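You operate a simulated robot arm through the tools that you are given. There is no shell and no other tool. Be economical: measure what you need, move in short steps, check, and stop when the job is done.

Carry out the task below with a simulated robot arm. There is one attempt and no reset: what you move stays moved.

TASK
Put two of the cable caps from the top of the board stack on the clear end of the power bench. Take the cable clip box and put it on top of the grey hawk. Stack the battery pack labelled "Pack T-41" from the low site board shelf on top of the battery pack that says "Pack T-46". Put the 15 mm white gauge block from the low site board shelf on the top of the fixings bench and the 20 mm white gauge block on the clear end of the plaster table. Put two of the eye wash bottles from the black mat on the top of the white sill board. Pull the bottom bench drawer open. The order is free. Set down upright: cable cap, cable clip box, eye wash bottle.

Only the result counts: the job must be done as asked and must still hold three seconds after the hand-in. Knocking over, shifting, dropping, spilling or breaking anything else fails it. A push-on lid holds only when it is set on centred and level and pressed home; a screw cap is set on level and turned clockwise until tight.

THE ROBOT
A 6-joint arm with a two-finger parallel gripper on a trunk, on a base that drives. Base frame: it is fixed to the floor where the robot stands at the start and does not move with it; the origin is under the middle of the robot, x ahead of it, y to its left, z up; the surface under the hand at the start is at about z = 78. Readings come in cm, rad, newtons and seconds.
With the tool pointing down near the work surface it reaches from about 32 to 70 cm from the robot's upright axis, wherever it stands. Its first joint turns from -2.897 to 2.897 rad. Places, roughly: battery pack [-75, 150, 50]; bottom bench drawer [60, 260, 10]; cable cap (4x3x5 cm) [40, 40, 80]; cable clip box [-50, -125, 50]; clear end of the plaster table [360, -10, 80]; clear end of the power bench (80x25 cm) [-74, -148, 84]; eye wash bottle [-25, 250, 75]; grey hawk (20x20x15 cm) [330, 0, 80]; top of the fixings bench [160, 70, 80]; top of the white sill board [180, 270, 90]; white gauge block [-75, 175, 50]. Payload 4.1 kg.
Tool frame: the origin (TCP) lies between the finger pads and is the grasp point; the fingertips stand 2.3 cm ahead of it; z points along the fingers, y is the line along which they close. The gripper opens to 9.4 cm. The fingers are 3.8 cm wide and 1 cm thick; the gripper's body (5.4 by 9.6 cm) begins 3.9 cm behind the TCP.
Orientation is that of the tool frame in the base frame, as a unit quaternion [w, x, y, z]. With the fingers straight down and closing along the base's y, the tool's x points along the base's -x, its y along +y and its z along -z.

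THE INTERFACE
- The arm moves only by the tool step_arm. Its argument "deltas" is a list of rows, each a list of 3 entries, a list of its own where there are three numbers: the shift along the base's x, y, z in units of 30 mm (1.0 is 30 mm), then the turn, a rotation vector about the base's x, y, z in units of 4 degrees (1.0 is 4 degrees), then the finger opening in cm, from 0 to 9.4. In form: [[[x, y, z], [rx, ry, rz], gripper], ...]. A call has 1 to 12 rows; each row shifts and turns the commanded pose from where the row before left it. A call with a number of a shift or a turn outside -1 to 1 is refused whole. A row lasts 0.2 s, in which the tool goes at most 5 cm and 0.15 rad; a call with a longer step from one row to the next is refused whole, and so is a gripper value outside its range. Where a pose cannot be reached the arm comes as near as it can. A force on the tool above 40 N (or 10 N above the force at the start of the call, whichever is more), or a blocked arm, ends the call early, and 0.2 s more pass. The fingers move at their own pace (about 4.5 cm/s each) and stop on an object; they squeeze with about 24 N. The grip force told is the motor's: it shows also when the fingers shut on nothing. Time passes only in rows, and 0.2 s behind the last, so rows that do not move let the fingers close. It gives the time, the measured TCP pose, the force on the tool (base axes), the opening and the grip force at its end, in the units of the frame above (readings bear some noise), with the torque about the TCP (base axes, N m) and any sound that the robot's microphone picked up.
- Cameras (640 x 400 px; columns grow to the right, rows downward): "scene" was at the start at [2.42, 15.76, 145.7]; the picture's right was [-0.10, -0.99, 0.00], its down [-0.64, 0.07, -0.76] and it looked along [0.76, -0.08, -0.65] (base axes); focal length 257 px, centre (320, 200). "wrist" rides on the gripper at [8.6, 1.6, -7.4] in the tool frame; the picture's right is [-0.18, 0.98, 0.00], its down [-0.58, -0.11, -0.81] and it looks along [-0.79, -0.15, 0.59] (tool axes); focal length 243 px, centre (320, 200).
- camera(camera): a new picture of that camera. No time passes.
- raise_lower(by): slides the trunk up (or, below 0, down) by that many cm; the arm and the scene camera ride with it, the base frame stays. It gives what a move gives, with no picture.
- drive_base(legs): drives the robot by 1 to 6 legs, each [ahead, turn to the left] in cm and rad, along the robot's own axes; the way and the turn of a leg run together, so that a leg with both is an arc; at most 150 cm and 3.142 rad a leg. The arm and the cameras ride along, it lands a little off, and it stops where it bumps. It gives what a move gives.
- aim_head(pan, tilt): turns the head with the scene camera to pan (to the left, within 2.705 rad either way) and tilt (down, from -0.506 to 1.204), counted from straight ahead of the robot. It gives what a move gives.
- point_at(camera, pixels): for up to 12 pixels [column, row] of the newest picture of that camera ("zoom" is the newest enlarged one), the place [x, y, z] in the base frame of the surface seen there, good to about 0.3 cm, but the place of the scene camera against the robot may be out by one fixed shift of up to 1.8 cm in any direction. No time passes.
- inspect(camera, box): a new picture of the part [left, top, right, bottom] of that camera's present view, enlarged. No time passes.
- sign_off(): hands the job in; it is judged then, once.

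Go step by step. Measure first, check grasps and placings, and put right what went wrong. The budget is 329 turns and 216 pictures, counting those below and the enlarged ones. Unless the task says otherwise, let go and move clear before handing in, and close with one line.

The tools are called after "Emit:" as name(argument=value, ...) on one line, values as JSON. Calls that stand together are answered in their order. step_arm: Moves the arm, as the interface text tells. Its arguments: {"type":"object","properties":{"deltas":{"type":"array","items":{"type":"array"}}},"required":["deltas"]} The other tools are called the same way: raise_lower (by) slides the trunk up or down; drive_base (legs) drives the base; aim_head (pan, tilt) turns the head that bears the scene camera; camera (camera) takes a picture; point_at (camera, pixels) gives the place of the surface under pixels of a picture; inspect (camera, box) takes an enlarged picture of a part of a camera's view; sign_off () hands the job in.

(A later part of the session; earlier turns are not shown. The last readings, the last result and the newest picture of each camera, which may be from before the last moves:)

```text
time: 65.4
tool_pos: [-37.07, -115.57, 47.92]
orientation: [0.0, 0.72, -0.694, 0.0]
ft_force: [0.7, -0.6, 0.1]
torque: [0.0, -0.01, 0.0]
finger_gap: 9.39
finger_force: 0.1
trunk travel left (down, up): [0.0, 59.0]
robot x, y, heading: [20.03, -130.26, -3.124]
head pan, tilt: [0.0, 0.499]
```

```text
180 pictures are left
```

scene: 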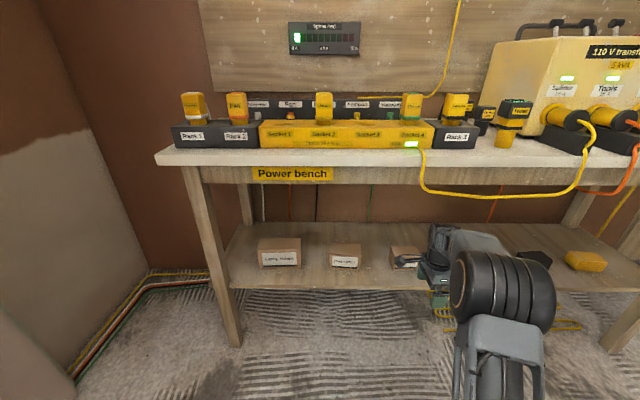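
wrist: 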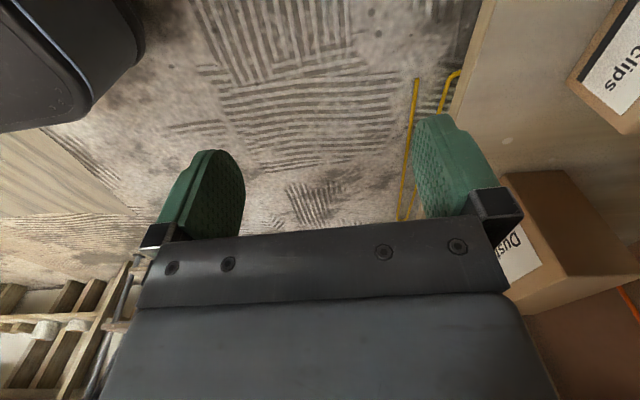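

Emit:
point_at(camera="scene", pixels=[[437, 230], [460, 232], [480, 235], [505, 255], [540, 270], [430, 262]])

Emit:
point_at(camera="wrist", pixels=[[570, 80], [625, 5], [620, 125], [605, 70], [510, 175], [565, 175], [450, 180], [480, 30], [520, 120]])

```text
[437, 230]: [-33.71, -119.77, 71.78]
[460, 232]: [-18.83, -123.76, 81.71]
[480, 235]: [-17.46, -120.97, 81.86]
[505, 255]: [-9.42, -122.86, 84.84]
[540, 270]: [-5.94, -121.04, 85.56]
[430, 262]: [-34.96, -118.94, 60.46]
```

```text
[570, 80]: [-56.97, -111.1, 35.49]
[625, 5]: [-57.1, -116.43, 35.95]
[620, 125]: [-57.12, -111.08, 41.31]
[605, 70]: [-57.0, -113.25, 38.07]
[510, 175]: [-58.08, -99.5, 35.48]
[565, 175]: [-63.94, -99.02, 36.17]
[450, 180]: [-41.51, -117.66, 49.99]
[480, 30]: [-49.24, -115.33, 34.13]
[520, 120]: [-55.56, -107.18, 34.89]
```

Forearm slope at this reach would touch the bench edge; I extend further to flatten it and re-measure.

Emit:
step_arm(deltas=[[[-1, 0, -0.3], [0, 0, -0.5], 9.4], [[-1, 0, 0], [0, 0, 0], 9.4], [[-1, 0, 0], [0, 0, 0], 9.4], [[-0.2, 0, 0], [0, 0, 0], 9.4], [[0, 0, 0], [0, 0, 0], 9.4]])

Emit:
camera(camera="scene")

Emit:
inspect(camera="scene", box=[360, 160, 600, 340])

```text
time: 66.6
tool_pos: [-46.75, -115.59, 46.95]
orientation: [0.001, 0.708, -0.706, 0.0]
ft_force: [-0.2, -0.4, -0.7]
torque: [0.0, 0.05, 0.01]
finger_gap: 9.39
finger_force: 0.1
trunk travel left (down, up): [0.0, 59.0]
robot x, y, heading: [20.19, -129.95, -3.123]
head pan, tilt: [0.0, 0.499]
```

```text
179 pictures are left
```

scene: 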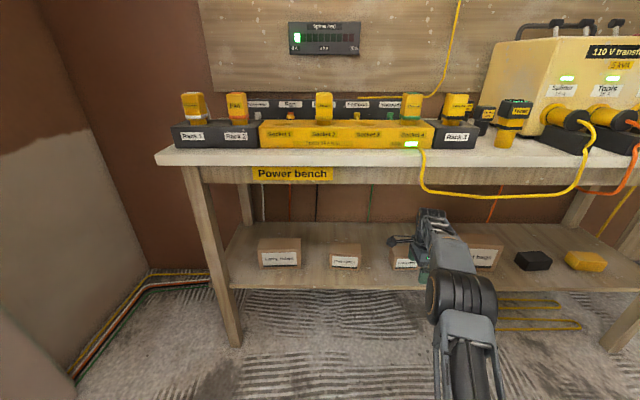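

```text
2.22 times, centred on (480, 250) of scene
```

zoom: 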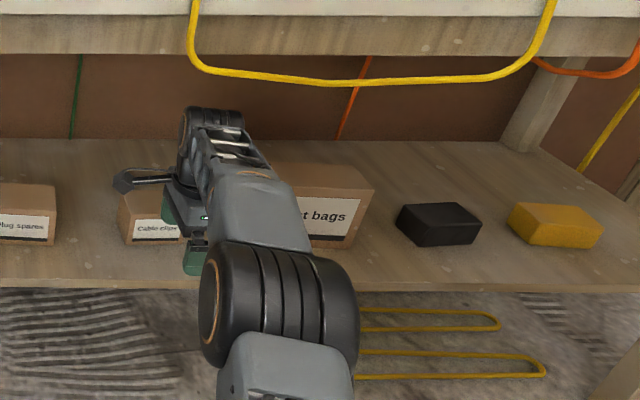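

Emit:
point_at(camera="zoom", pixels=[[210, 109], [235, 130], [245, 160], [260, 180], [285, 250], [130, 178], [320, 82], [230, 80]])

```text
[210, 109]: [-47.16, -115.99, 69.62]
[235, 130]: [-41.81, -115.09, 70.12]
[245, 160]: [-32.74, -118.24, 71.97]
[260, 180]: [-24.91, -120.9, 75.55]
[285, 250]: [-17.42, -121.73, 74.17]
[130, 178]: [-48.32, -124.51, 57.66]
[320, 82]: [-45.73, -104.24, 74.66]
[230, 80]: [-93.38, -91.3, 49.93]
```

Now the forearm is flat (70.5 at 14 cm back, limit ~73). I lower 1 cm and drive 13.2 cm forward so the fingers straddle the box.

Emit:
step_arm(deltas=[[[0, 0, -0.3], [0, 0, 0], 9.4], [[0, 0, 0], [0, 0, 0], 9.4]])

Emit:
drive_base(legs=[[13.2, 0]])

Emit:
camera(camera="wrist")

Emit:
inspect(camera="scene", box=[340, 140, 580, 340])

```text
time: 67.2
tool_pos: [-46.65, -115.64, 46.09]
orientation: [0.0, 0.709, -0.705, 0.0]
ft_force: [0.0, 0.6, -0.5]
torque: [0.0, 0.0, -0.03]
finger_gap: 9.39
finger_force: 0.0
trunk travel left (down, up): [0.0, 59.0]
robot x, y, heading: [20.06, -129.84, -3.119]
head pan, tilt: [0.0, 0.499]
```

```text
time: 68.5
tool_pos: [-59.61, -115.91, 46.12]
orientation: [0.0, 0.709, -0.705, 0.0]
ft_force: [0.0, 0.3, 1.1]
torque: [0.02, 0.0, 0.03]
finger_gap: 9.4
finger_force: 0.0
trunk travel left (down, up): [0.0, 59.0]
robot x, y, heading: [7.16, -130.31, -3.123]
head pan, tilt: [0.0, 0.499]
```

```text
177 pictures are left
```

wrist: 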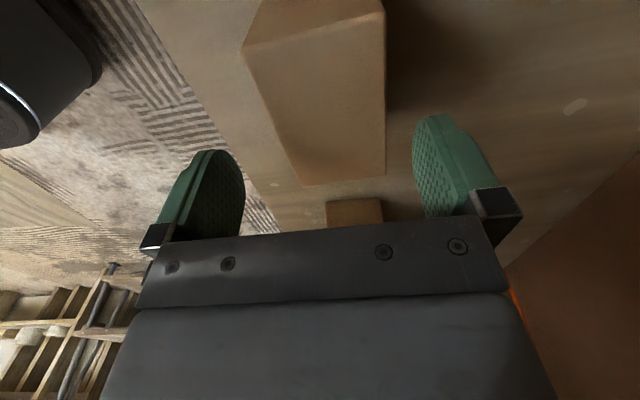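

```text
2.00 times, centred on (460, 240) of scene
```

zoom: 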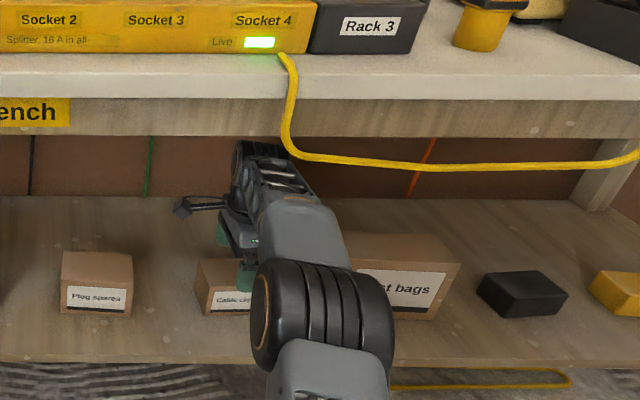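

Emit:
point_at(camera="wrist", pixels=[[250, 50], [375, 10], [305, 180], [380, 172], [290, 40], [340, 120], [355, 215]])

```text
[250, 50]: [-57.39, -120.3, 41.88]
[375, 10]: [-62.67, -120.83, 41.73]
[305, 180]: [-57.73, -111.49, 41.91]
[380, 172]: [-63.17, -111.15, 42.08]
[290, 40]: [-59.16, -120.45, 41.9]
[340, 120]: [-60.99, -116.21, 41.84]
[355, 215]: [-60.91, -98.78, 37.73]
```

Box centre (-60.2,-116), top 41.9. I lower to z 39 and close.

Emit:
step_arm(deltas=[[[-0.2, 0, -0.8], [0, 0, 0], 9.4], [[0, 0, -0.8], [0, 0, 0], 9.4], [[0, 0, -0.75], [0, 0, 0], 9.4], [[0, 0, 0], [0, 0, 0], 7], [[0, 0, 0], [0, 0, 0], 0], [[0, 0, 0], [0, 0, 0], 0], [[0, 0, 0], [0, 0, 0], 0], [[0, 0, 0], [0, 0, 0], 0]])

```text
time: 70.3
tool_pos: [-60.38, -115.77, 39.02]
orientation: [-0.001, 0.709, -0.705, 0.0]
ft_force: [0.5, -0.8, -0.9]
torque: [0.01, 0.02, -0.02]
finger_gap: 6.49
finger_force: 24.0
trunk travel left (down, up): [0.0, 59.0]
robot x, y, heading: [6.79, -130.62, -3.12]
head pan, tilt: [0.0, 0.499]
```

Gripped (6.49). Lift 3.5 cm and back out.

Emit:
step_arm(deltas=[[[0, 0, 0.6], [0, 0, 0], 0], [[0, 0, 0.6], [0, 0, 0], 0], [[0, 0, 0], [0, 0, 0], 0]])

Emit:
drive_base(legs=[[-45, 0]])

Emit:
camera(camera="wrist")

Emit:
camera(camera="scene")

```text
time: 71.1
tool_pos: [-60.54, -115.71, 42.72]
orientation: [0.0, 0.709, -0.706, 0.0]
ft_force: [-0.3, -0.4, -2.3]
torque: [0.0, 0.0, 0.0]
finger_gap: 6.5
finger_force: 23.7
trunk travel left (down, up): [0.0, 59.0]
robot x, y, heading: [7.42, -130.5, -3.129]
head pan, tilt: [0.0, 0.499]
```

```text
time: 73.8
tool_pos: [-16.0, -114.73, 42.6]
orientation: [0.0, 0.708, -0.706, 0.001]
ft_force: [0.5, 0.8, -2.3]
torque: [0.0, 0.0, 0.01]
finger_gap: 6.49
finger_force: 24.0
trunk travel left (down, up): [0.0, 59.0]
robot x, y, heading: [51.35, -129.39, -3.12]
head pan, tilt: [0.0, 0.499]
```

```text
175 pictures are left
```

wrist: 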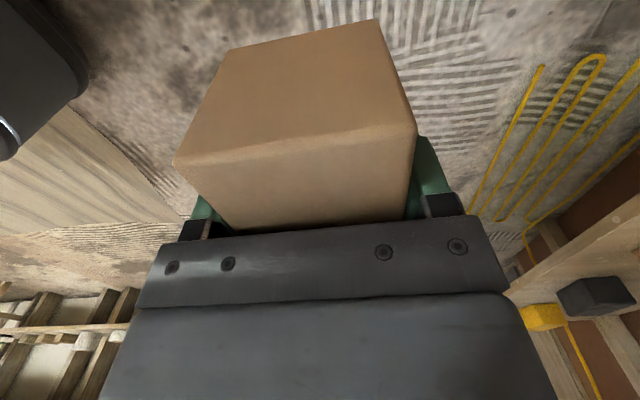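

```text
174 pictures are left
```

scene: 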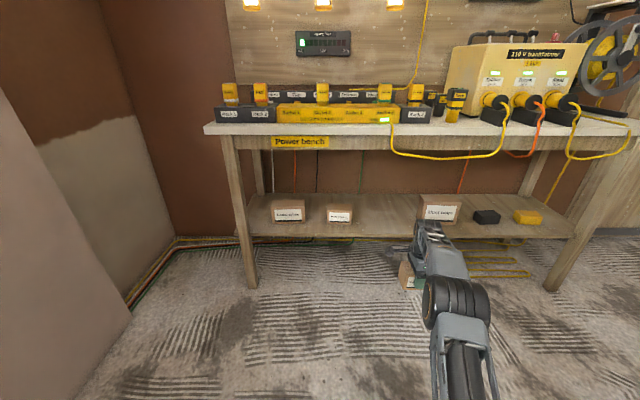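

Box is out and held. I raise the trunk, retract the arm and look around for the way to the grey hawk.

Emit:
raise_lower(by=45)

Emit:
step_arm(deltas=[[[1, -0.7, 0.5], [0, 0, 0], 0], [[1, -0.7, 0.5], [0, 0, 0], 0], [[1, -0.7, 0.5], [0, 0, 0], 0], [[1, -0.7, 0.5], [0, 0, 0], 0], [[1, -0.7, 0.5], [0, 0, 0], 0], [[1, -0.7, 0.5], [0, 0, 0], 0], [[1, -0.7, 0.5], [0, 0, 0], 0]])

Emit:
aim_head(pan=2.4, tilt=0.5)

Emit:
camera(camera="scene")

Emit:
aim_head(pan=-2.5, tilt=0.5)

Emit:
camera(camera="scene")

```text
refused: 45 is not a number from -40 to 40
```

```text
time: 75.4
tool_pos: [5.04, -129.44, 53.06]
orientation: [-0.001, 0.709, -0.706, 0.001]
ft_force: [0.0, 0.6, -2.9]
torque: [0.01, -0.04, 0.0]
finger_gap: 6.48
finger_force: 24.0
trunk travel left (down, up): [0.0, 59.0]
robot x, y, heading: [51.37, -129.67, -3.125]
head pan, tilt: [0.0, 0.499]
```

```text
time: 77.6
tool_pos: [4.98, -129.34, 53.31]
orientation: [0.0, 0.709, -0.705, 0.0]
ft_force: [-0.3, -0.4, -2.0]
torque: [0.02, 0.04, -0.02]
finger_gap: 6.49
finger_force: 23.9
trunk travel left (down, up): [0.0, 59.0]
robot x, y, heading: [51.24, -129.44, -3.125]
head pan, tilt: [2.4, 0.499]
```

```text
173 pictures are left
```

scene: 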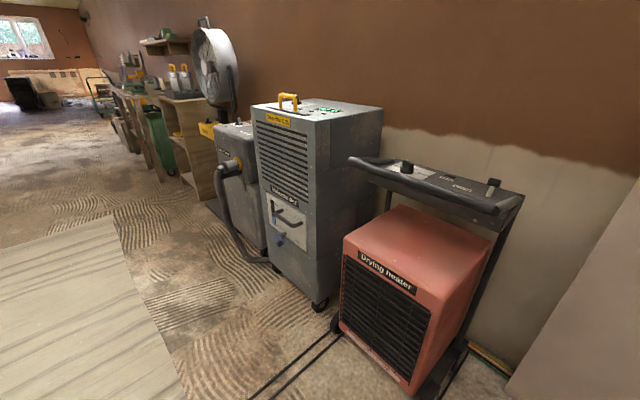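

```text
time: 81.4
tool_pos: [4.94, -129.42, 53.25]
orientation: [0.0, 0.708, -0.706, 0.0]
ft_force: [-2.2, 0.6, -2.7]
torque: [0.05, -0.02, 0.01]
finger_gap: 6.49
finger_force: 24.3
trunk travel left (down, up): [0.0, 59.0]
robot x, y, heading: [51.43, -129.88, -3.122]
head pan, tilt: [-2.499, 0.499]
```

```text
172 pictures are left
```

scene: 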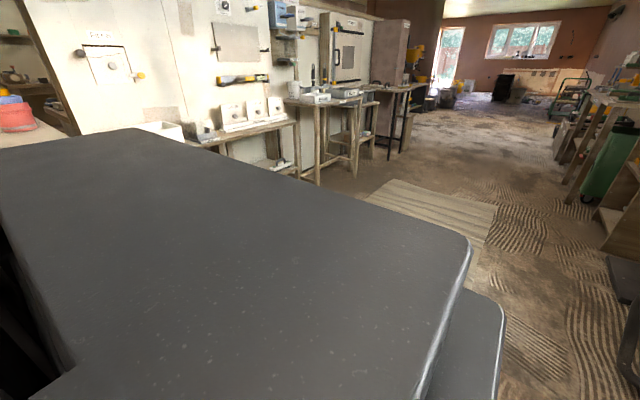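

Behind me is the corridor (+x). I raise the trunk, then reverse along the corridor with a slight left turn so I don't swing the rear into the heater.

Emit:
raise_lower(by=40)

Emit:
drive_base(legs=[[0, 0.35], [-100, 0], [0, -0.35]])

Emit:
aim_head(pan=-2.3, tilt=0.4)

Emit:
camera(camera="scene")

```text
time: 85.3
tool_pos: [5.08, -129.29, 93.26]
orientation: [0.0, 0.708, -0.706, 0.0]
ft_force: [0.0, 0.0, -3.4]
torque: [0.01, 0.02, -0.01]
finger_gap: 6.48
finger_force: 23.7
trunk travel left (down, up): [-40.0, 19.0]
robot x, y, heading: [51.23, -129.54, -3.127]
head pan, tilt: [-2.499, 0.499]
```

```text
time: 92.5
tool_pos: [96.85, -94.7, 93.11]
orientation: [-0.001, -0.702, 0.713, -0.001]
ft_force: [0.0, 0.2, -1.8]
torque: [0.01, 0.02, -0.02]
finger_gap: 6.5
finger_force: 23.7
trunk travel left (down, up): [-40.0, 19.0]
robot x, y, heading: [143.43, -95.85, 3.142]
head pan, tilt: [-2.499, 0.499]
```

```text
time: 93.2
tool_pos: [96.91, -94.71, 93.12]
orientation: [0.001, -0.702, 0.712, 0.0]
ft_force: [-0.4, -0.2, -2.9]
torque: [0.03, 0.02, 0.0]
finger_gap: 6.49
finger_force: 24.1
trunk travel left (down, up): [-40.0, 19.0]
robot x, y, heading: [143.47, -95.8, 3.142]
head pan, tilt: [-2.3, 0.4]
```

```text
171 pictures are left
```

scene: 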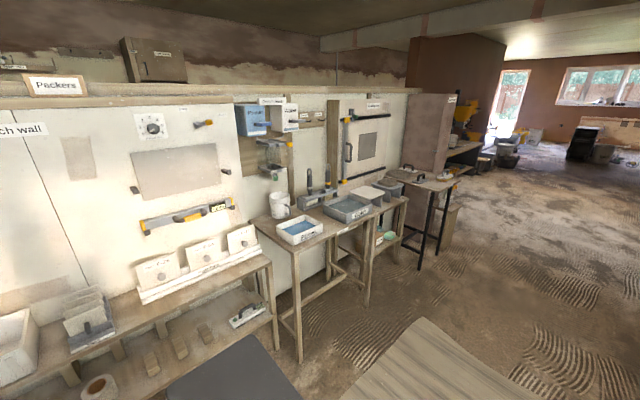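

Emit:
point_at(camera="scene", pixels=[[345, 210], [300, 230], [400, 205], [440, 180], [385, 190], [265, 262], [410, 175], [320, 240], [420, 265], [360, 300], [415, 182], [450, 140]])

Emit:
inspect(camera="scene", box=[240, 80, 480, 280])

```text
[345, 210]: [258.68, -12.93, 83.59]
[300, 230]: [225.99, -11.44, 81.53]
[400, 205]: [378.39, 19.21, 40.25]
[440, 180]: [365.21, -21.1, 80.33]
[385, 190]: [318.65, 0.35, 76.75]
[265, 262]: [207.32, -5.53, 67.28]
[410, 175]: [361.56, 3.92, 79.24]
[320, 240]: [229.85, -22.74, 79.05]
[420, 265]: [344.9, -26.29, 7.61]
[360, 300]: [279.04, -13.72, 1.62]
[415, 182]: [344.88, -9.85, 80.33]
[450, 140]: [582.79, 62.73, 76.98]
```

```text
2.00 times, centred on (360, 180) of scene
```

zoom: 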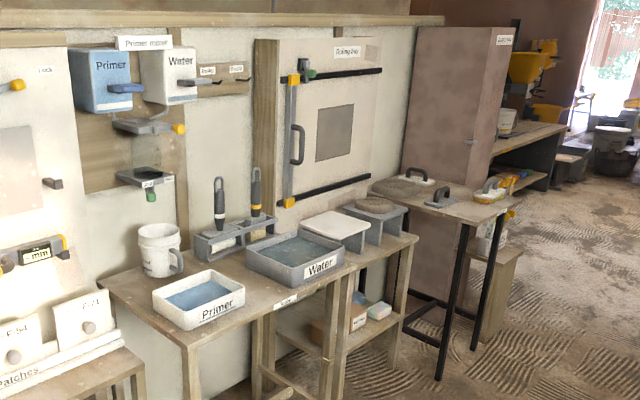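

The hawks are near x≈300–320, y≈0, and the plaster table (black legs) near x≈360. I reverse to x≈318 and look at both sides.

Emit:
drive_base(legs=[[-120, 0], [-55, 0]])

Emit:
aim_head(pan=-1.571, tilt=0.5)

Emit:
camera(camera="scene")

Emit:
aim_head(pan=2.2, tilt=0.6)

Emit:
camera(camera="scene")

```text
time: 102.1
tool_pos: [272.69, -94.76, 93.15]
orientation: [0.0, -0.696, 0.718, 0.0]
ft_force: [-0.4, -0.4, -2.1]
torque: [0.02, 0.01, -0.02]
finger_gap: 6.5
finger_force: 24.2
trunk travel left (down, up): [-40.0, 19.0]
robot x, y, heading: [319.51, -96.78, 3.124]
head pan, tilt: [-2.3, 0.4]
```

```text
time: 103.2
tool_pos: [272.75, -94.62, 93.11]
orientation: [0.0, -0.697, 0.717, 0.0]
ft_force: [1.0, -0.5, -2.5]
torque: [-0.02, -0.01, 0.01]
finger_gap: 6.49
finger_force: 23.8
trunk travel left (down, up): [-40.0, 19.0]
robot x, y, heading: [319.07, -96.21, 3.123]
head pan, tilt: [-1.571, 0.499]
```

```text
169 pictures are left
```

scene: 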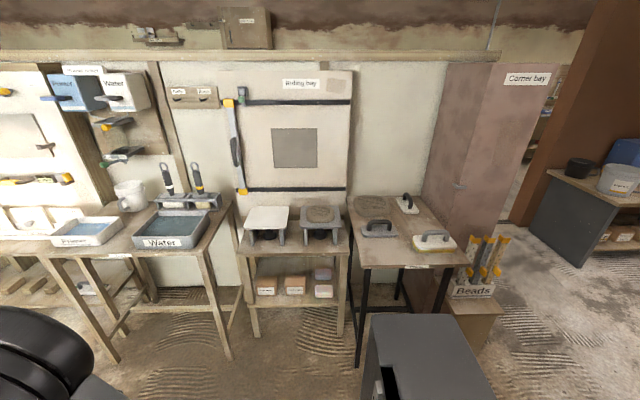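

```text
time: 106.3
tool_pos: [272.81, -94.58, 93.25]
orientation: [0.0, -0.697, 0.717, 0.0]
ft_force: [0.4, -0.9, -2.6]
torque: [0.0, 0.01, -0.01]
finger_gap: 6.49
finger_force: 24.4
trunk travel left (down, up): [-40.0, 19.0]
robot x, y, heading: [319.03, -96.78, 3.123]
head pan, tilt: [2.201, 0.6]
```

```text
168 pictures are left
```

scene: 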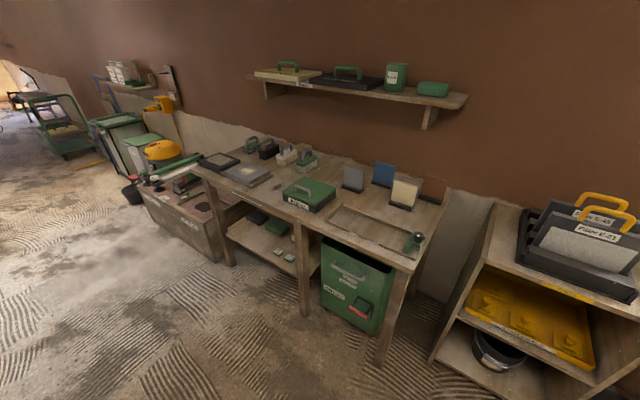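

There is room (opposite bench at y≈-153). I turn right to face the benches.

Emit:
drive_base(legs=[[0, -1.553]])

Emit:
aim_head(pan=0, tilt=0.55)

Emit:
camera(camera="scene")

```text
time: 110.5
tool_pos: [320.16, -50.08, 93.21]
orientation: [0.001, 0.008, 1.0, 0.0]
ft_force: [-0.5, -0.7, -3.2]
torque: [0.02, 0.01, -0.04]
finger_gap: 6.52
finger_force: 23.8
trunk travel left (down, up): [-40.0, 19.0]
robot x, y, heading: [318.97, -96.79, 1.571]
head pan, tilt: [2.201, 0.6]
```

```text
time: 112.6
tool_pos: [320.42, -50.09, 93.07]
orientation: [0.0, 0.008, 1.0, 0.0]
ft_force: [-0.1, -0.4, -1.8]
torque: [-0.01, -0.03, 0.04]
finger_gap: 6.48
finger_force: 23.7
trunk travel left (down, up): [-40.0, 19.0]
robot x, y, heading: [319.35, -95.97, 1.571]
head pan, tilt: [0.0, 0.55]
```

```text
167 pictures are left
```

scene: 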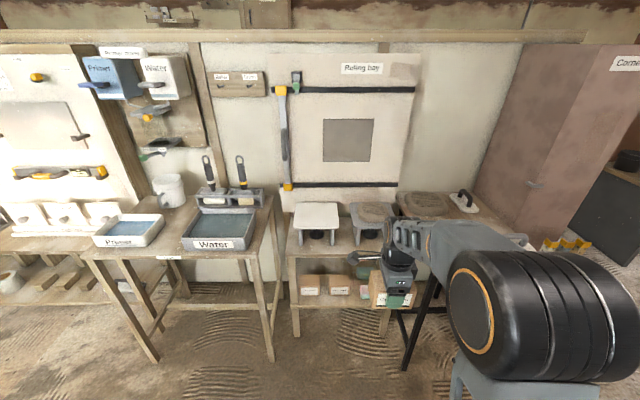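

Emit:
inspect(camera="scene", box=[270, 180, 510, 320])

Emit:
point_at(camera="scene", pixels=[[353, 205], [396, 205], [362, 232], [375, 215], [385, 212], [300, 225], [340, 208], [315, 213], [320, 250], [425, 205], [490, 220], [368, 235]])

```text
2.67 times, centred on (390, 250) of scene
```

zoom: 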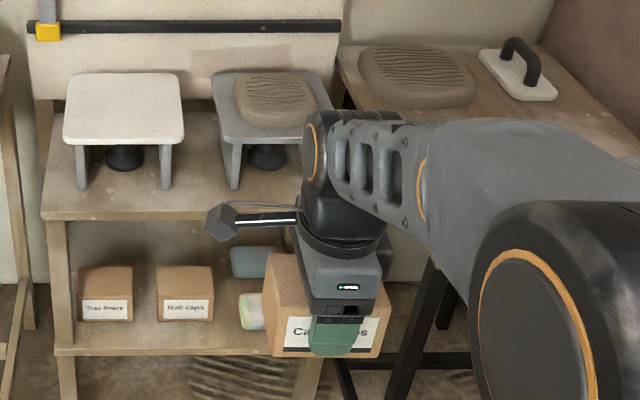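

```text
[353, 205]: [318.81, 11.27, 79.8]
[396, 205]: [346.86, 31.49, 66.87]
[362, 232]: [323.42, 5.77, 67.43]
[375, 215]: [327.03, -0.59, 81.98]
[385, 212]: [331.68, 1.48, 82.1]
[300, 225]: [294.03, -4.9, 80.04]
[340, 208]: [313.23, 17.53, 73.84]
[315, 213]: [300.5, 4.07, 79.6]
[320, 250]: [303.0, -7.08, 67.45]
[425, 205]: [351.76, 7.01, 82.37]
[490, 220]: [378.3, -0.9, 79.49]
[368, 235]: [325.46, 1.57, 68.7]
```

The grey hawk (plate z≈78.3, around (328,3)) has a mortar mound on it. I drive closer to look in detail.

Emit:
drive_base(legs=[[28, 0]])

Emit:
aim_head(pan=-0.05, tilt=0.85)

Emit:
inspect(camera="scene", box=[240, 80, 480, 280])

Emit:
camera(camera="wrist")

```text
time: 114.5
tool_pos: [320.64, -21.75, 93.26]
orientation: [0.001, 0.011, 1.0, -0.001]
ft_force: [1.0, 0.3, -2.3]
torque: [0.01, 0.03, 0.03]
finger_gap: 6.5
finger_force: 24.1
trunk travel left (down, up): [-40.0, 19.0]
robot x, y, heading: [319.18, -68.09, 1.56]
head pan, tilt: [0.0, 0.55]
```

```text
time: 115.3
tool_pos: [320.7, -21.83, 93.07]
orientation: [0.0, 0.011, 1.0, -0.001]
ft_force: [0.2, -0.2, -1.9]
torque: [-0.03, -0.01, 0.02]
finger_gap: 6.51
finger_force: 23.8
trunk travel left (down, up): [-40.0, 19.0]
robot x, y, heading: [319.05, -68.07, 1.56]
head pan, tilt: [-0.051, 0.85]
```

```text
2.00 times, centred on (360, 180) of scene
```

zoom: 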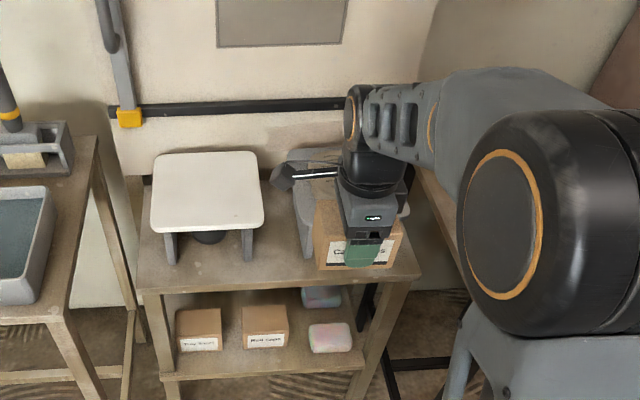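

```text
164 pictures are left
```

wrist: 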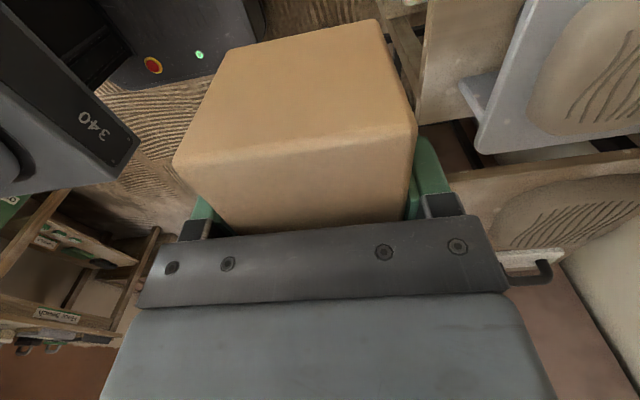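

I swing the arm left to see the grey hawk.

Emit:
step_arm(deltas=[[[-1, 0, 0], [0, 0, 0], 0], [[-1, 0, 0], [0, 0, 0], 0], [[-1, 0, 0], [0, 0, 0], 0], [[-1, 0, 0], [0, 0, 0], 0], [[-1, 0, 0], [0, 0, 0], 0], [[-1, 0, 0], [0, 0, 0], 0], [[-1, 0, 0], [0, 0, 0], 0], [[-1, 0, 0], [0, 0, 0], 0], [[-1, 0, 0], [0, 0, 0], 0], [[-1, 0, 0], [0, 0, 0], 0]])

Emit:
inspect(camera="scene", box=[240, 60, 560, 260])

```text
time: 117.5
tool_pos: [290.65, -21.76, 93.07]
orientation: [0.0, 0.011, 1.0, 0.0]
ft_force: [0.3, -0.3, -2.3]
torque: [-0.03, -0.01, -0.01]
finger_gap: 6.48
finger_force: 23.7
trunk travel left (down, up): [-40.0, 19.0]
robot x, y, heading: [319.28, -68.16, 1.57]
head pan, tilt: [-0.051, 0.85]
```

```text
2.00 times, centred on (400, 160) of scene
```

zoom: 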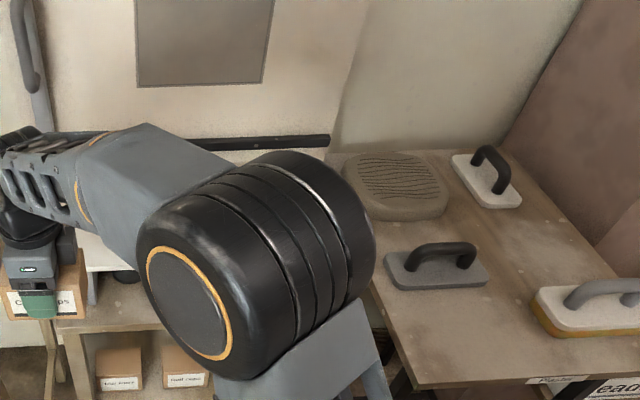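

Emit:
step_arm(deltas=[[[1, 0, 0.3], [0, 0, 0], 0], [[1, 0, 0.3], [0, 0, 0], 0], [[1, 0, 0.3], [0, 0, 0], 0], [[1, 0, 0.3], [0, 0, 0], 0], [[1, 0, 0.3], [0, 0, 0], 0], [[1, 0, 0], [0, 0, 0], 0], [[1, 0, 0], [0, 0, 0], 0], [[1, 0, 0], [0, 0, 0], 0], [[1, 0, 0], [0, 0, 0], 0], [[1, 0, 0], [0, 0, 0], 0], [[1, 0, 0], [0, 0, 0], 0], [[1, 0, 0], [0, 0, 0], 0]])

Emit:
step_arm(deltas=[[[1, -0.3, 0], [0, 0, 0], 0], [[1, -0.3, 0], [0, 0, 0], 0], [[1, -0.3, 0], [0, 0, 0], 0], [[1, -0.3, 0], [0, 0, 0], 0], [[1, -0.3, 0], [0, 0, 0], 0], [[1, -0.3, 0], [0, 0, 0], 0], [[1, -0.3, 0], [0, 0, 0], 0], [[1, -0.3, 0], [0, 0, 0], 0]])

Emit:
inspect(camera="scene", box=[240, 60, 560, 260])

```text
time: 120.1
tool_pos: [326.8, -21.51, 97.8]
orientation: [0.001, 0.011, 1.0, -0.001]
ft_force: [0.3, -0.4, -1.9]
torque: [0.01, -0.01, 0.0]
finger_gap: 6.5
finger_force: 23.5
trunk travel left (down, up): [-40.0, 19.0]
robot x, y, heading: [319.63, -68.25, 1.563]
head pan, tilt: [-0.051, 0.85]
```

```text
time: 121.9
tool_pos: [350.74, -28.75, 97.56]
orientation: [0.0, 0.011, 1.0, 0.001]
ft_force: [1.0, -0.5, -1.3]
torque: [0.0, 0.0, 0.01]
finger_gap: 6.48
finger_force: 24.7
trunk travel left (down, up): [-40.0, 19.0]
robot x, y, heading: [319.3, -68.26, 1.565]
head pan, tilt: [-0.051, 0.85]
```

```text
2.00 times, centred on (400, 160) of scene
```

zoom: 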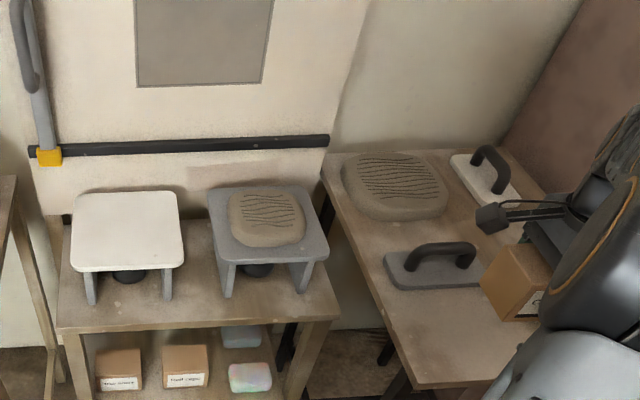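

Emit:
point_at(camera="zoom", pixels=[[215, 190], [305, 190], [222, 262], [325, 253], [222, 225], [312, 220], [268, 205], [268, 225], [265, 238], [265, 252], [240, 205], [297, 215]])

Emit:
inspect(camera="scene", box=[335, 140, 415, 215])

```text
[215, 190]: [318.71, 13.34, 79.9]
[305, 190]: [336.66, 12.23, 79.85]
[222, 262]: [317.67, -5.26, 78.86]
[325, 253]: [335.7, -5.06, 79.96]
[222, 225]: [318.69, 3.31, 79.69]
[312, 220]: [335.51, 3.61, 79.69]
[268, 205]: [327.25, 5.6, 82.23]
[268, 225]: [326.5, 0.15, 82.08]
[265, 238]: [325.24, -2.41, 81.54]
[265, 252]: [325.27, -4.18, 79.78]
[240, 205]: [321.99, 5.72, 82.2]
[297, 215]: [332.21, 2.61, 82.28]
```

```text
5.33 times, centred on (375, 178) of scene
```

zoom: 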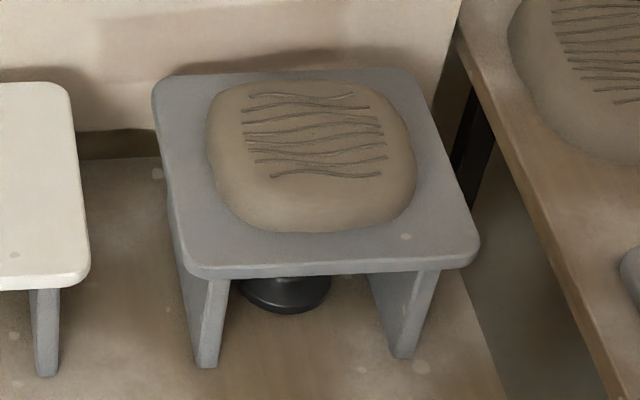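

The mound is flat-topped (z≈80.7 corrected), centre ≈(327,3.5), and the hawk's 15 cm height includes it. I drive 7 cm nearer and bring the box above it.

Emit:
step_arm(deltas=[[[-1, 0.3, 0], [0, 0, 0], 0], [[-1, 0.3, 0], [0, 0, 0], 0], [[-1, 0.3, 0], [0, 0, 0], 0], [[-1, 0.3, 0], [0, 0, 0], 0], [[-1, 0.3, 0], [0, 0, 0], 0], [[-1, 0.3, 0], [0, 0, 0], 0], [[-1, 0.3, 0], [0, 0, 0], 0], [[-0.9, 0.3, 0], [0, 0, 0], 0]])

Emit:
drive_base(legs=[[7, 0]])

Emit:
step_arm(deltas=[[[0, 1, 0], [0, 0, 0], 0], [[0, 1, 0], [0, 0, 0], 0], [[0, 1, 0], [0, 0, 0], 0], [[0, 1, -0.3], [0, 0, 0], 0], [[0, 1, -0.5], [0, 0, 0], 0], [[0, 1, -0.5], [0, 0, 0], 0]])

Emit:
camera(camera="wrist")

Emit:
inspect(camera="scene", box=[240, 100, 480, 280])

```text
time: 123.7
tool_pos: [326.77, -21.57, 97.57]
orientation: [0.0, 0.01, 1.0, -0.001]
ft_force: [0.0, -0.6, -1.8]
torque: [0.03, 0.0, 0.03]
finger_gap: 6.49
finger_force: 23.8
trunk travel left (down, up): [-40.0, 19.0]
robot x, y, heading: [319.26, -68.09, 1.565]
head pan, tilt: [-0.051, 0.85]
```

```text
time: 124.8
tool_pos: [326.86, -14.83, 97.61]
orientation: [0.001, 0.011, 1.0, 0.0]
ft_force: [0.0, -0.2, -3.1]
torque: [-0.02, 0.02, -0.01]
finger_gap: 6.5
finger_force: 24.0
trunk travel left (down, up): [-40.0, 19.0]
robot x, y, heading: [318.85, -61.17, 1.563]
head pan, tilt: [-0.051, 0.85]
```

```text
time: 126.2
tool_pos: [327.11, 3.57, 93.53]
orientation: [0.0, 0.011, 1.0, 0.0]
ft_force: [-0.2, 0.1, -2.7]
torque: [0.0, 0.01, -0.02]
finger_gap: 6.49
finger_force: 24.1
trunk travel left (down, up): [-40.0, 19.0]
robot x, y, heading: [319.72, -60.94, 1.563]
head pan, tilt: [-0.051, 0.85]
```

```text
160 pictures are left
```

wrist: 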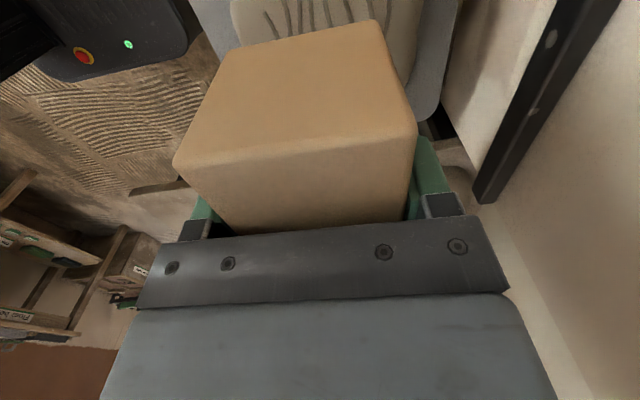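

```text
2.22 times, centred on (360, 190) of scene
```

zoom: 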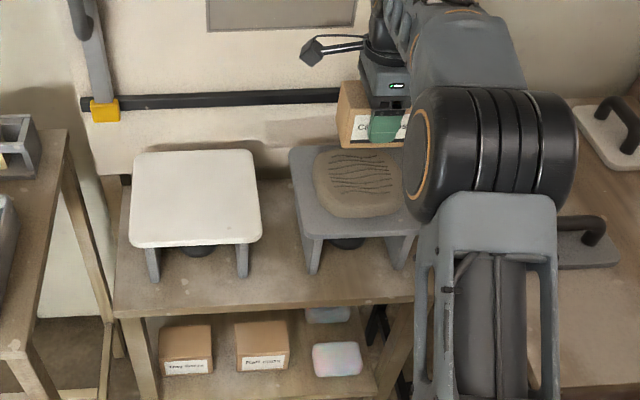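

Emit:
point_at(camera="wrist", pixels=[[330, 8], [260, 30], [235, 15], [405, 20], [450, 40], [215, 25], [400, 45], [425, 100]])

```text
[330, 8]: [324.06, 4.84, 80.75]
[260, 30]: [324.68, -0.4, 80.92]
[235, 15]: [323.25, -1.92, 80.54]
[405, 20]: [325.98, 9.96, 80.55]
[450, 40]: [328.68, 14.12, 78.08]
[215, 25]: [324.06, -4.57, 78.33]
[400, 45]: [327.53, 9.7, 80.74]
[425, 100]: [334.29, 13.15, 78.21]
```

Mound top is z≈80.8, y -1.5…9.7. I lower the box onto it.

Emit:
step_arm(deltas=[[[0, 0.17, -0.8], [0, 0, 0], 0], [[0, 0, -0.8], [0, 0, 0], 0], [[0, 0, -0.7], [0, 0, 0], 0], [[0, 0, -0.35], [0, 0, 0], 0], [[0, 0, -0.15], [0, 0, 0], 0], [[0, 0, -0.05], [0, 0, 0], 0], [[0, 0, 0], [0, 0, 0], 0]])

```text
time: 127.8
tool_pos: [326.94, 3.92, 85.17]
orientation: [0.0, 0.011, 1.0, -0.001]
ft_force: [0.2, 0.1, -2.6]
torque: [-0.01, 0.01, 0.01]
finger_gap: 6.46
finger_force: 23.9
trunk travel left (down, up): [-40.0, 19.0]
robot x, y, heading: [319.43, -61.35, 1.561]
head pan, tilt: [-0.051, 0.85]
```

Emit:
step_arm(deltas=[[[0, 0, -0.1], [0, 0, 0], 0], [[0, 0, 0], [0, 0, 0], 0]])

Emit:
step_arm(deltas=[[[0, 0, -0.05], [0, 0, 0], 0], [[0, 0, 0], [0, 0, 0], 0]])

```text
time: 128.3
tool_pos: [326.9, 3.76, 84.93]
orientation: [-0.001, 0.01, 1.0, -0.002]
ft_force: [-0.4, -0.6, -2.5]
torque: [-0.02, 0.02, 0.02]
finger_gap: 6.5
finger_force: 23.6
trunk travel left (down, up): [-40.0, 19.0]
robot x, y, heading: [319.43, -61.02, 1.565]
head pan, tilt: [-0.051, 0.85]
```

```text
time: 128.9
tool_pos: [326.84, 3.83, 84.8]
orientation: [0.0, 0.012, 1.0, -0.001]
ft_force: [-0.6, -1.0, -2.8]
torque: [-0.02, 0.0, -0.01]
finger_gap: 6.49
finger_force: 24.2
trunk travel left (down, up): [-40.0, 19.0]
robot x, y, heading: [319.49, -60.87, 1.564]
head pan, tilt: [-0.051, 0.85]
```

Still hanging (-2.5 N). Another small step down.

Emit:
step_arm(deltas=[[[0, 0, -0.07], [0, 0, 0], 0], [[0, 0, 0], [0, 0, 0], 0]])

Emit:
step_arm(deltas=[[[0, 0, -0.07], [0, 0, 0], 0], [[0, 0, 0], [0, 0, 0], 0]])

```text
time: 129.6
tool_pos: [326.99, 3.76, 84.67]
orientation: [0.0, 0.011, 1.0, 0.001]
ft_force: [-0.2, 2.0, 5.6]
torque: [-0.24, 0.06, -0.03]
finger_gap: 6.5
finger_force: 24.1
trunk travel left (down, up): [-40.0, 19.0]
robot x, y, heading: [319.33, -61.46, 1.564]
head pan, tilt: [-0.051, 0.85]
```

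```text
time: 130.2
tool_pos: [326.89, 3.8, 84.76]
orientation: [-0.001, 0.011, 1.0, 0.003]
ft_force: [0.1, 5.0, 22.0]
torque: [-0.53, 0.29, 0.03]
finger_gap: 6.5
finger_force: 24.0
trunk travel left (down, up): [-40.0, 19.0]
robot x, y, heading: [319.42, -61.09, 1.562]
head pan, tilt: [-0.051, 0.85]
```

Contact made. I ease up a millimetre, release and lift straight up.

Emit:
step_arm(deltas=[[[0, 0, 0.06], [0, 0, 0], 0], [[0, 0, 0], [0, 0, 0], 7.5], [[0, 0, 0], [0, 0, 0], 9.4], [[0, 0, 0], [0, 0, 0], 9.4], [[0, 0, 0.5], [0, 0, 0], 9.4], [[0, 0, 1], [0, 0, 0], 9.4], [[0, 0, 1], [0, 0, 0], 9.4], [[0, 0, 1], [0, 0, 0], 9.4], [[0, 0, 1], [0, 0, 0], 9.4], [[0, 0, 1], [0, 0, 0], 9.4]])

Emit:
drive_base(legs=[[-25, 0]])

Emit:
aim_head(pan=-0.1, tilt=0.6)

Emit:
camera(camera="scene")

Emit:
camera(camera="wrist")

```text
time: 132.3
tool_pos: [326.97, 3.64, 101.12]
orientation: [0.0, 0.011, 1.0, -0.002]
ft_force: [0.4, -0.9, 0.0]
torque: [-0.01, -0.02, 0.03]
finger_gap: 9.4
finger_force: 0.1
trunk travel left (down, up): [-40.0, 19.0]
robot x, y, heading: [319.38, -61.15, 1.561]
head pan, tilt: [-0.051, 0.85]
```

```text
time: 134.2
tool_pos: [326.61, -21.69, 101.02]
orientation: [-0.001, 0.01, 1.0, 0.0]
ft_force: [0.4, -0.3, -0.2]
torque: [-0.02, 0.01, 0.02]
finger_gap: 9.4
finger_force: 0.1
trunk travel left (down, up): [-40.0, 19.0]
robot x, y, heading: [319.33, -86.95, 1.565]
head pan, tilt: [-0.051, 0.85]
```

```text
time: 135.0
tool_pos: [326.69, -21.63, 101.04]
orientation: [0.0, 0.011, 1.0, 0.001]
ft_force: [-0.1, -0.4, -0.5]
torque: [-0.01, 0.01, 0.01]
finger_gap: 9.38
finger_force: 0.1
trunk travel left (down, up): [-40.0, 19.0]
robot x, y, heading: [319.24, -86.38, 1.566]
head pan, tilt: [-0.099, 0.6]
```

```text
158 pictures are left
```

scene: 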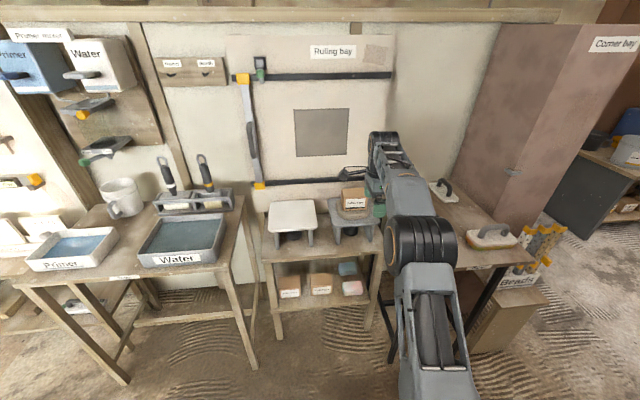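

```text
157 pictures are left
```

wrist: 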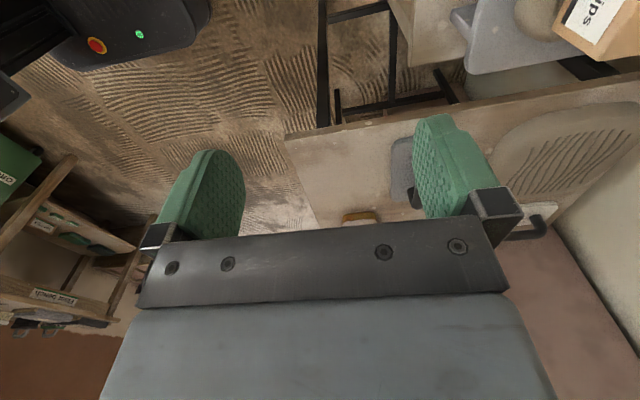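

The box stands on the hawk at (352,198). Next: the site-board shelf. I retract the arm and drive back along the corridor.

Emit:
step_arm(deltas=[[[-0.3, -1, 0.3], [0, 0, 0], 9.4], [[-0.3, -1, 0.3], [0, 0, 0], 9.4], [[-0.3, -1, 0.3], [0, 0, 0], 9.4], [[-0.3, -1, 0.3], [0, 0, 0], 9.4], [[-0.3, -1, 0.3], [0, 0, 0], 9.4], [[-0.3, -1, 0.3], [0, 0, 0], 9.4], [[-0.3, -1, 0.3], [0, 0, 0], 9.4], [[-0.3, -1, 0.3], [0, 0, 0], 9.4]])

Emit:
drive_base(legs=[[0, 1.575], [150, 0], [150, 0]])

```text
time: 136.8
tool_pos: [319.49, -45.58, 108.24]
orientation: [0.0, 0.01, 1.0, -0.001]
ft_force: [-0.3, -0.1, -0.1]
torque: [0.02, 0.02, -0.01]
finger_gap: 9.4
finger_force: 0.0
trunk travel left (down, up): [-40.0, 19.0]
robot x, y, heading: [318.94, -86.66, 1.568]
head pan, tilt: [-0.099, 0.6]
```

```text
time: 155.0
tool_pos: [-18.95, -96.21, 108.2]
orientation: [0.001, 0.717, -0.697, 0.0]
ft_force: [-0.3, 0.4, 0.0]
torque: [-0.01, -0.01, 0.0]
finger_gap: 9.41
finger_force: 0.1
trunk travel left (down, up): [-40.0, 19.0]
robot x, y, heading: [22.38, -94.52, -3.099]
head pan, tilt: [-0.099, 0.6]
```

Emit:
drive_base(legs=[[0, -0.8], [38, 0], [0, -0.81], [150, 0], [50, 0]])

Emit:
aim_head(pan=1.3, tilt=0.6)

Emit:
camera(camera="scene")

```text
time: 170.9
tool_pos: [-8.98, 167.32, 108.23]
orientation: [0.0, -0.003, 1.0, 0.0]
ft_force: [0.7, -0.1, -0.6]
torque: [0.01, 0.02, 0.03]
finger_gap: 9.41
finger_force: 0.0
trunk travel left (down, up): [-40.0, 19.0]
robot x, y, heading: [-8.16, 126.18, 1.6]
head pan, tilt: [-0.099, 0.6]
```

```text
time: 172.5
tool_pos: [-8.95, 167.38, 108.17]
orientation: [0.0, -0.003, 1.0, 0.0]
ft_force: [0.0, -0.5, -0.6]
torque: [-0.01, 0.0, 0.01]
finger_gap: 9.42
finger_force: 0.2
trunk travel left (down, up): [-40.0, 19.0]
robot x, y, heading: [-7.96, 125.99, 1.594]
head pan, tilt: [1.3, 0.6]
```

```text
156 pictures are left
```

scene: 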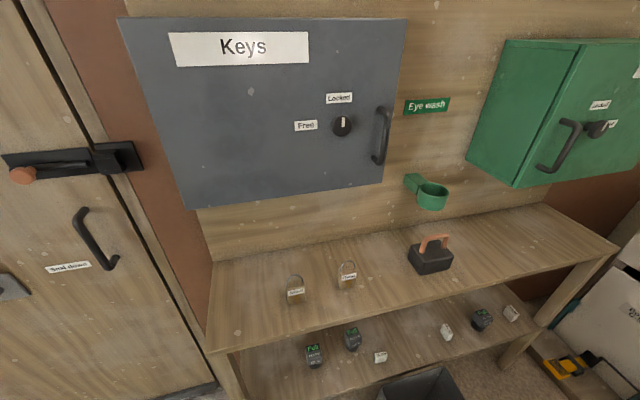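

Emit:
inspect(camera="scene", box=[280, 290, 540, 400])

Emit:
point_at(camera="scene", pixels=[[315, 352], [352, 335], [380, 357], [447, 331], [481, 318], [511, 312], [300, 395], [400, 390], [440, 378], [500, 258], [420, 330], [500, 240]])

```text
2.46 times, centred on (410, 345) of scene
```

zoom: 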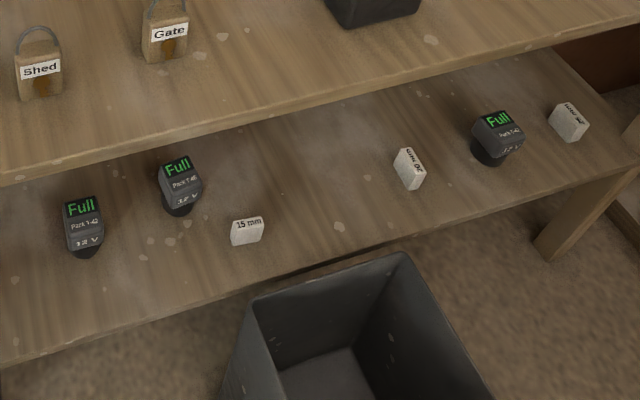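

```text
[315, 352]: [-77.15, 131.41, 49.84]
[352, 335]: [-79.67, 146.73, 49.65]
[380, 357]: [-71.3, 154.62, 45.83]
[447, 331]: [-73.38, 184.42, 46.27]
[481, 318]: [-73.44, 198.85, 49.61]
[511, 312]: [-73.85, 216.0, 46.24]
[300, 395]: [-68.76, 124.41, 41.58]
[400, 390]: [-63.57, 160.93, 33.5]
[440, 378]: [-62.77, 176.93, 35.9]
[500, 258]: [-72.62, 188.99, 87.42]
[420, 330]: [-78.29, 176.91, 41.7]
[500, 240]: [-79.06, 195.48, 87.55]
```

Shelf has three battery packs and three gauge blocks. I inspect labels closer and measure the bin in front.

Emit:
aim_head(pan=1.2, tilt=0.9)

Emit:
camera(camera="scene")

Emit:
inspect(camera="scene", box=[260, 160, 500, 280])

```text
time: 173.3
tool_pos: [-8.96, 167.47, 108.29]
orientation: [0.0, -0.003, 1.0, 0.0]
ft_force: [0.0, -0.3, -0.8]
torque: [0.02, 0.02, -0.02]
finger_gap: 9.41
finger_force: 0.0
trunk travel left (down, up): [-40.0, 19.0]
robot x, y, heading: [-7.9, 126.21, 1.595]
head pan, tilt: [1.201, 0.901]
```

```text
154 pictures are left
```

scene: 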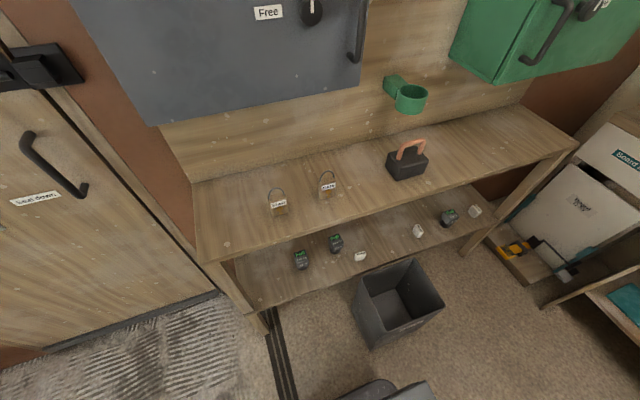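

```text
2.67 times, centred on (380, 220) of scene
```

zoom: 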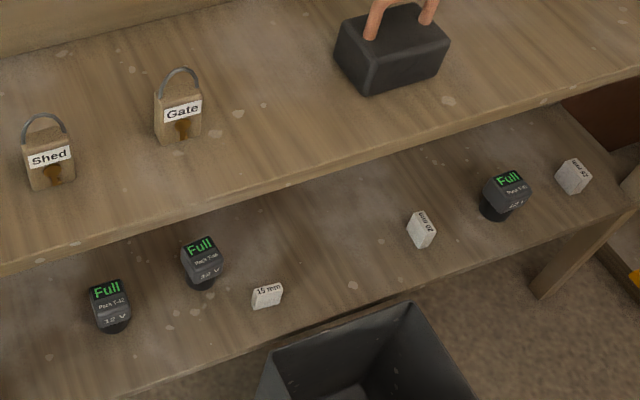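

Emit:
inspect(camera="scene", box=[285, 225, 375, 275])

Emit:
inspect(camera="scene", box=[400, 195, 490, 245])

Emit:
point_at(camera="scene", pixels=[[354, 290], [410, 260], [443, 305], [375, 345], [230, 262], [400, 215], [560, 160], [300, 300], [440, 240]])

```text
7.11 times, centred on (330, 250) of scene
```

zoom: 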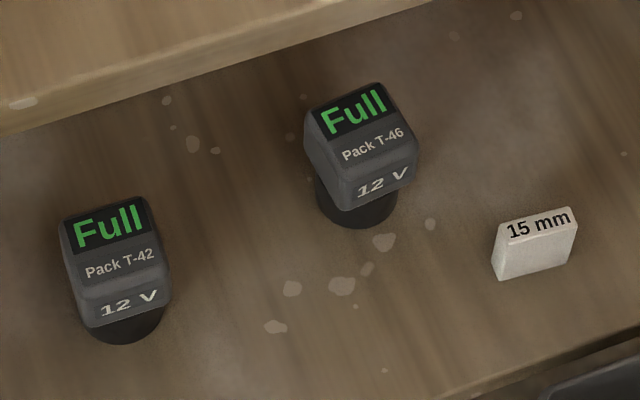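

```text
7.11 times, centred on (445, 220) of scene
```

zoom: 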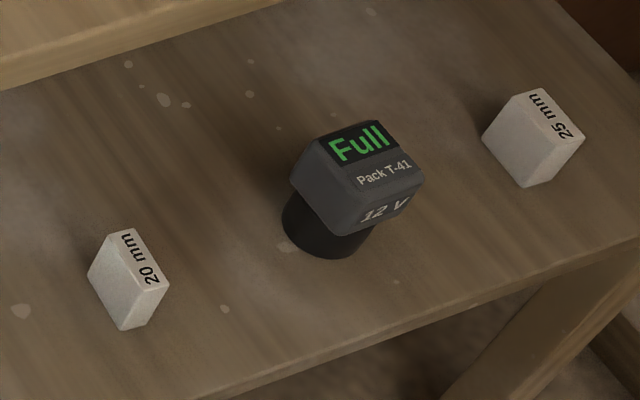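

```text
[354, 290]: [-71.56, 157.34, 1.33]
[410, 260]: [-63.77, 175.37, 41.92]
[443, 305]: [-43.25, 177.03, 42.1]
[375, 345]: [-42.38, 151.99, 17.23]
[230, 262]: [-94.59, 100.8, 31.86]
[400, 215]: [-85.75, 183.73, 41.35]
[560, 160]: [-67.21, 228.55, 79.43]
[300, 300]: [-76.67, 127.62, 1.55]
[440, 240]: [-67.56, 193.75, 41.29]
```

T-46 is at ≈(-79.7,146.7), T-41 at ≈(-73.4,198.9); 15 mm block ≈(-71,154.6), 20 mm ≈(-73,184). The bin (x -64…-43, y 152…177) limits the base, so I measure the base footprint.

Emit:
aim_head(pan=0, tilt=1.2)

Emit:
camera(camera="scene")

Emit:
point_at(camera="scene", pixels=[[320, 210], [300, 215], [305, 260], [350, 220], [310, 230], [330, 240], [420, 260], [440, 300]])

```text
time: 174.7
tool_pos: [-8.92, 167.4, 108.16]
orientation: [0.0, -0.003, 1.0, 0.001]
ft_force: [-0.4, 0.7, 0.6]
torque: [0.0, 0.01, 0.02]
finger_gap: 9.41
finger_force: 0.1
trunk travel left (down, up): [-40.0, 19.0]
robot x, y, heading: [-7.85, 126.06, 1.593]
head pan, tilt: [0.0, 1.201]
```

```text
150 pictures are left
```

scene: 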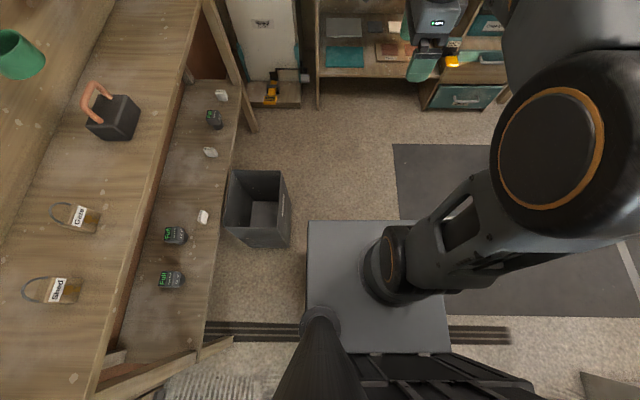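

```text
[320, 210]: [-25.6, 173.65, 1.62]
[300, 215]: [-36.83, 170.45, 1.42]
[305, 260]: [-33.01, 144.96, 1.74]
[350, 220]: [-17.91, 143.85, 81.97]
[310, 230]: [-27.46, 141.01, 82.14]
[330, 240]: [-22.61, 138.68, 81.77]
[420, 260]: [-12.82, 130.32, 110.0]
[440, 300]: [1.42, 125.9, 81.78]
```

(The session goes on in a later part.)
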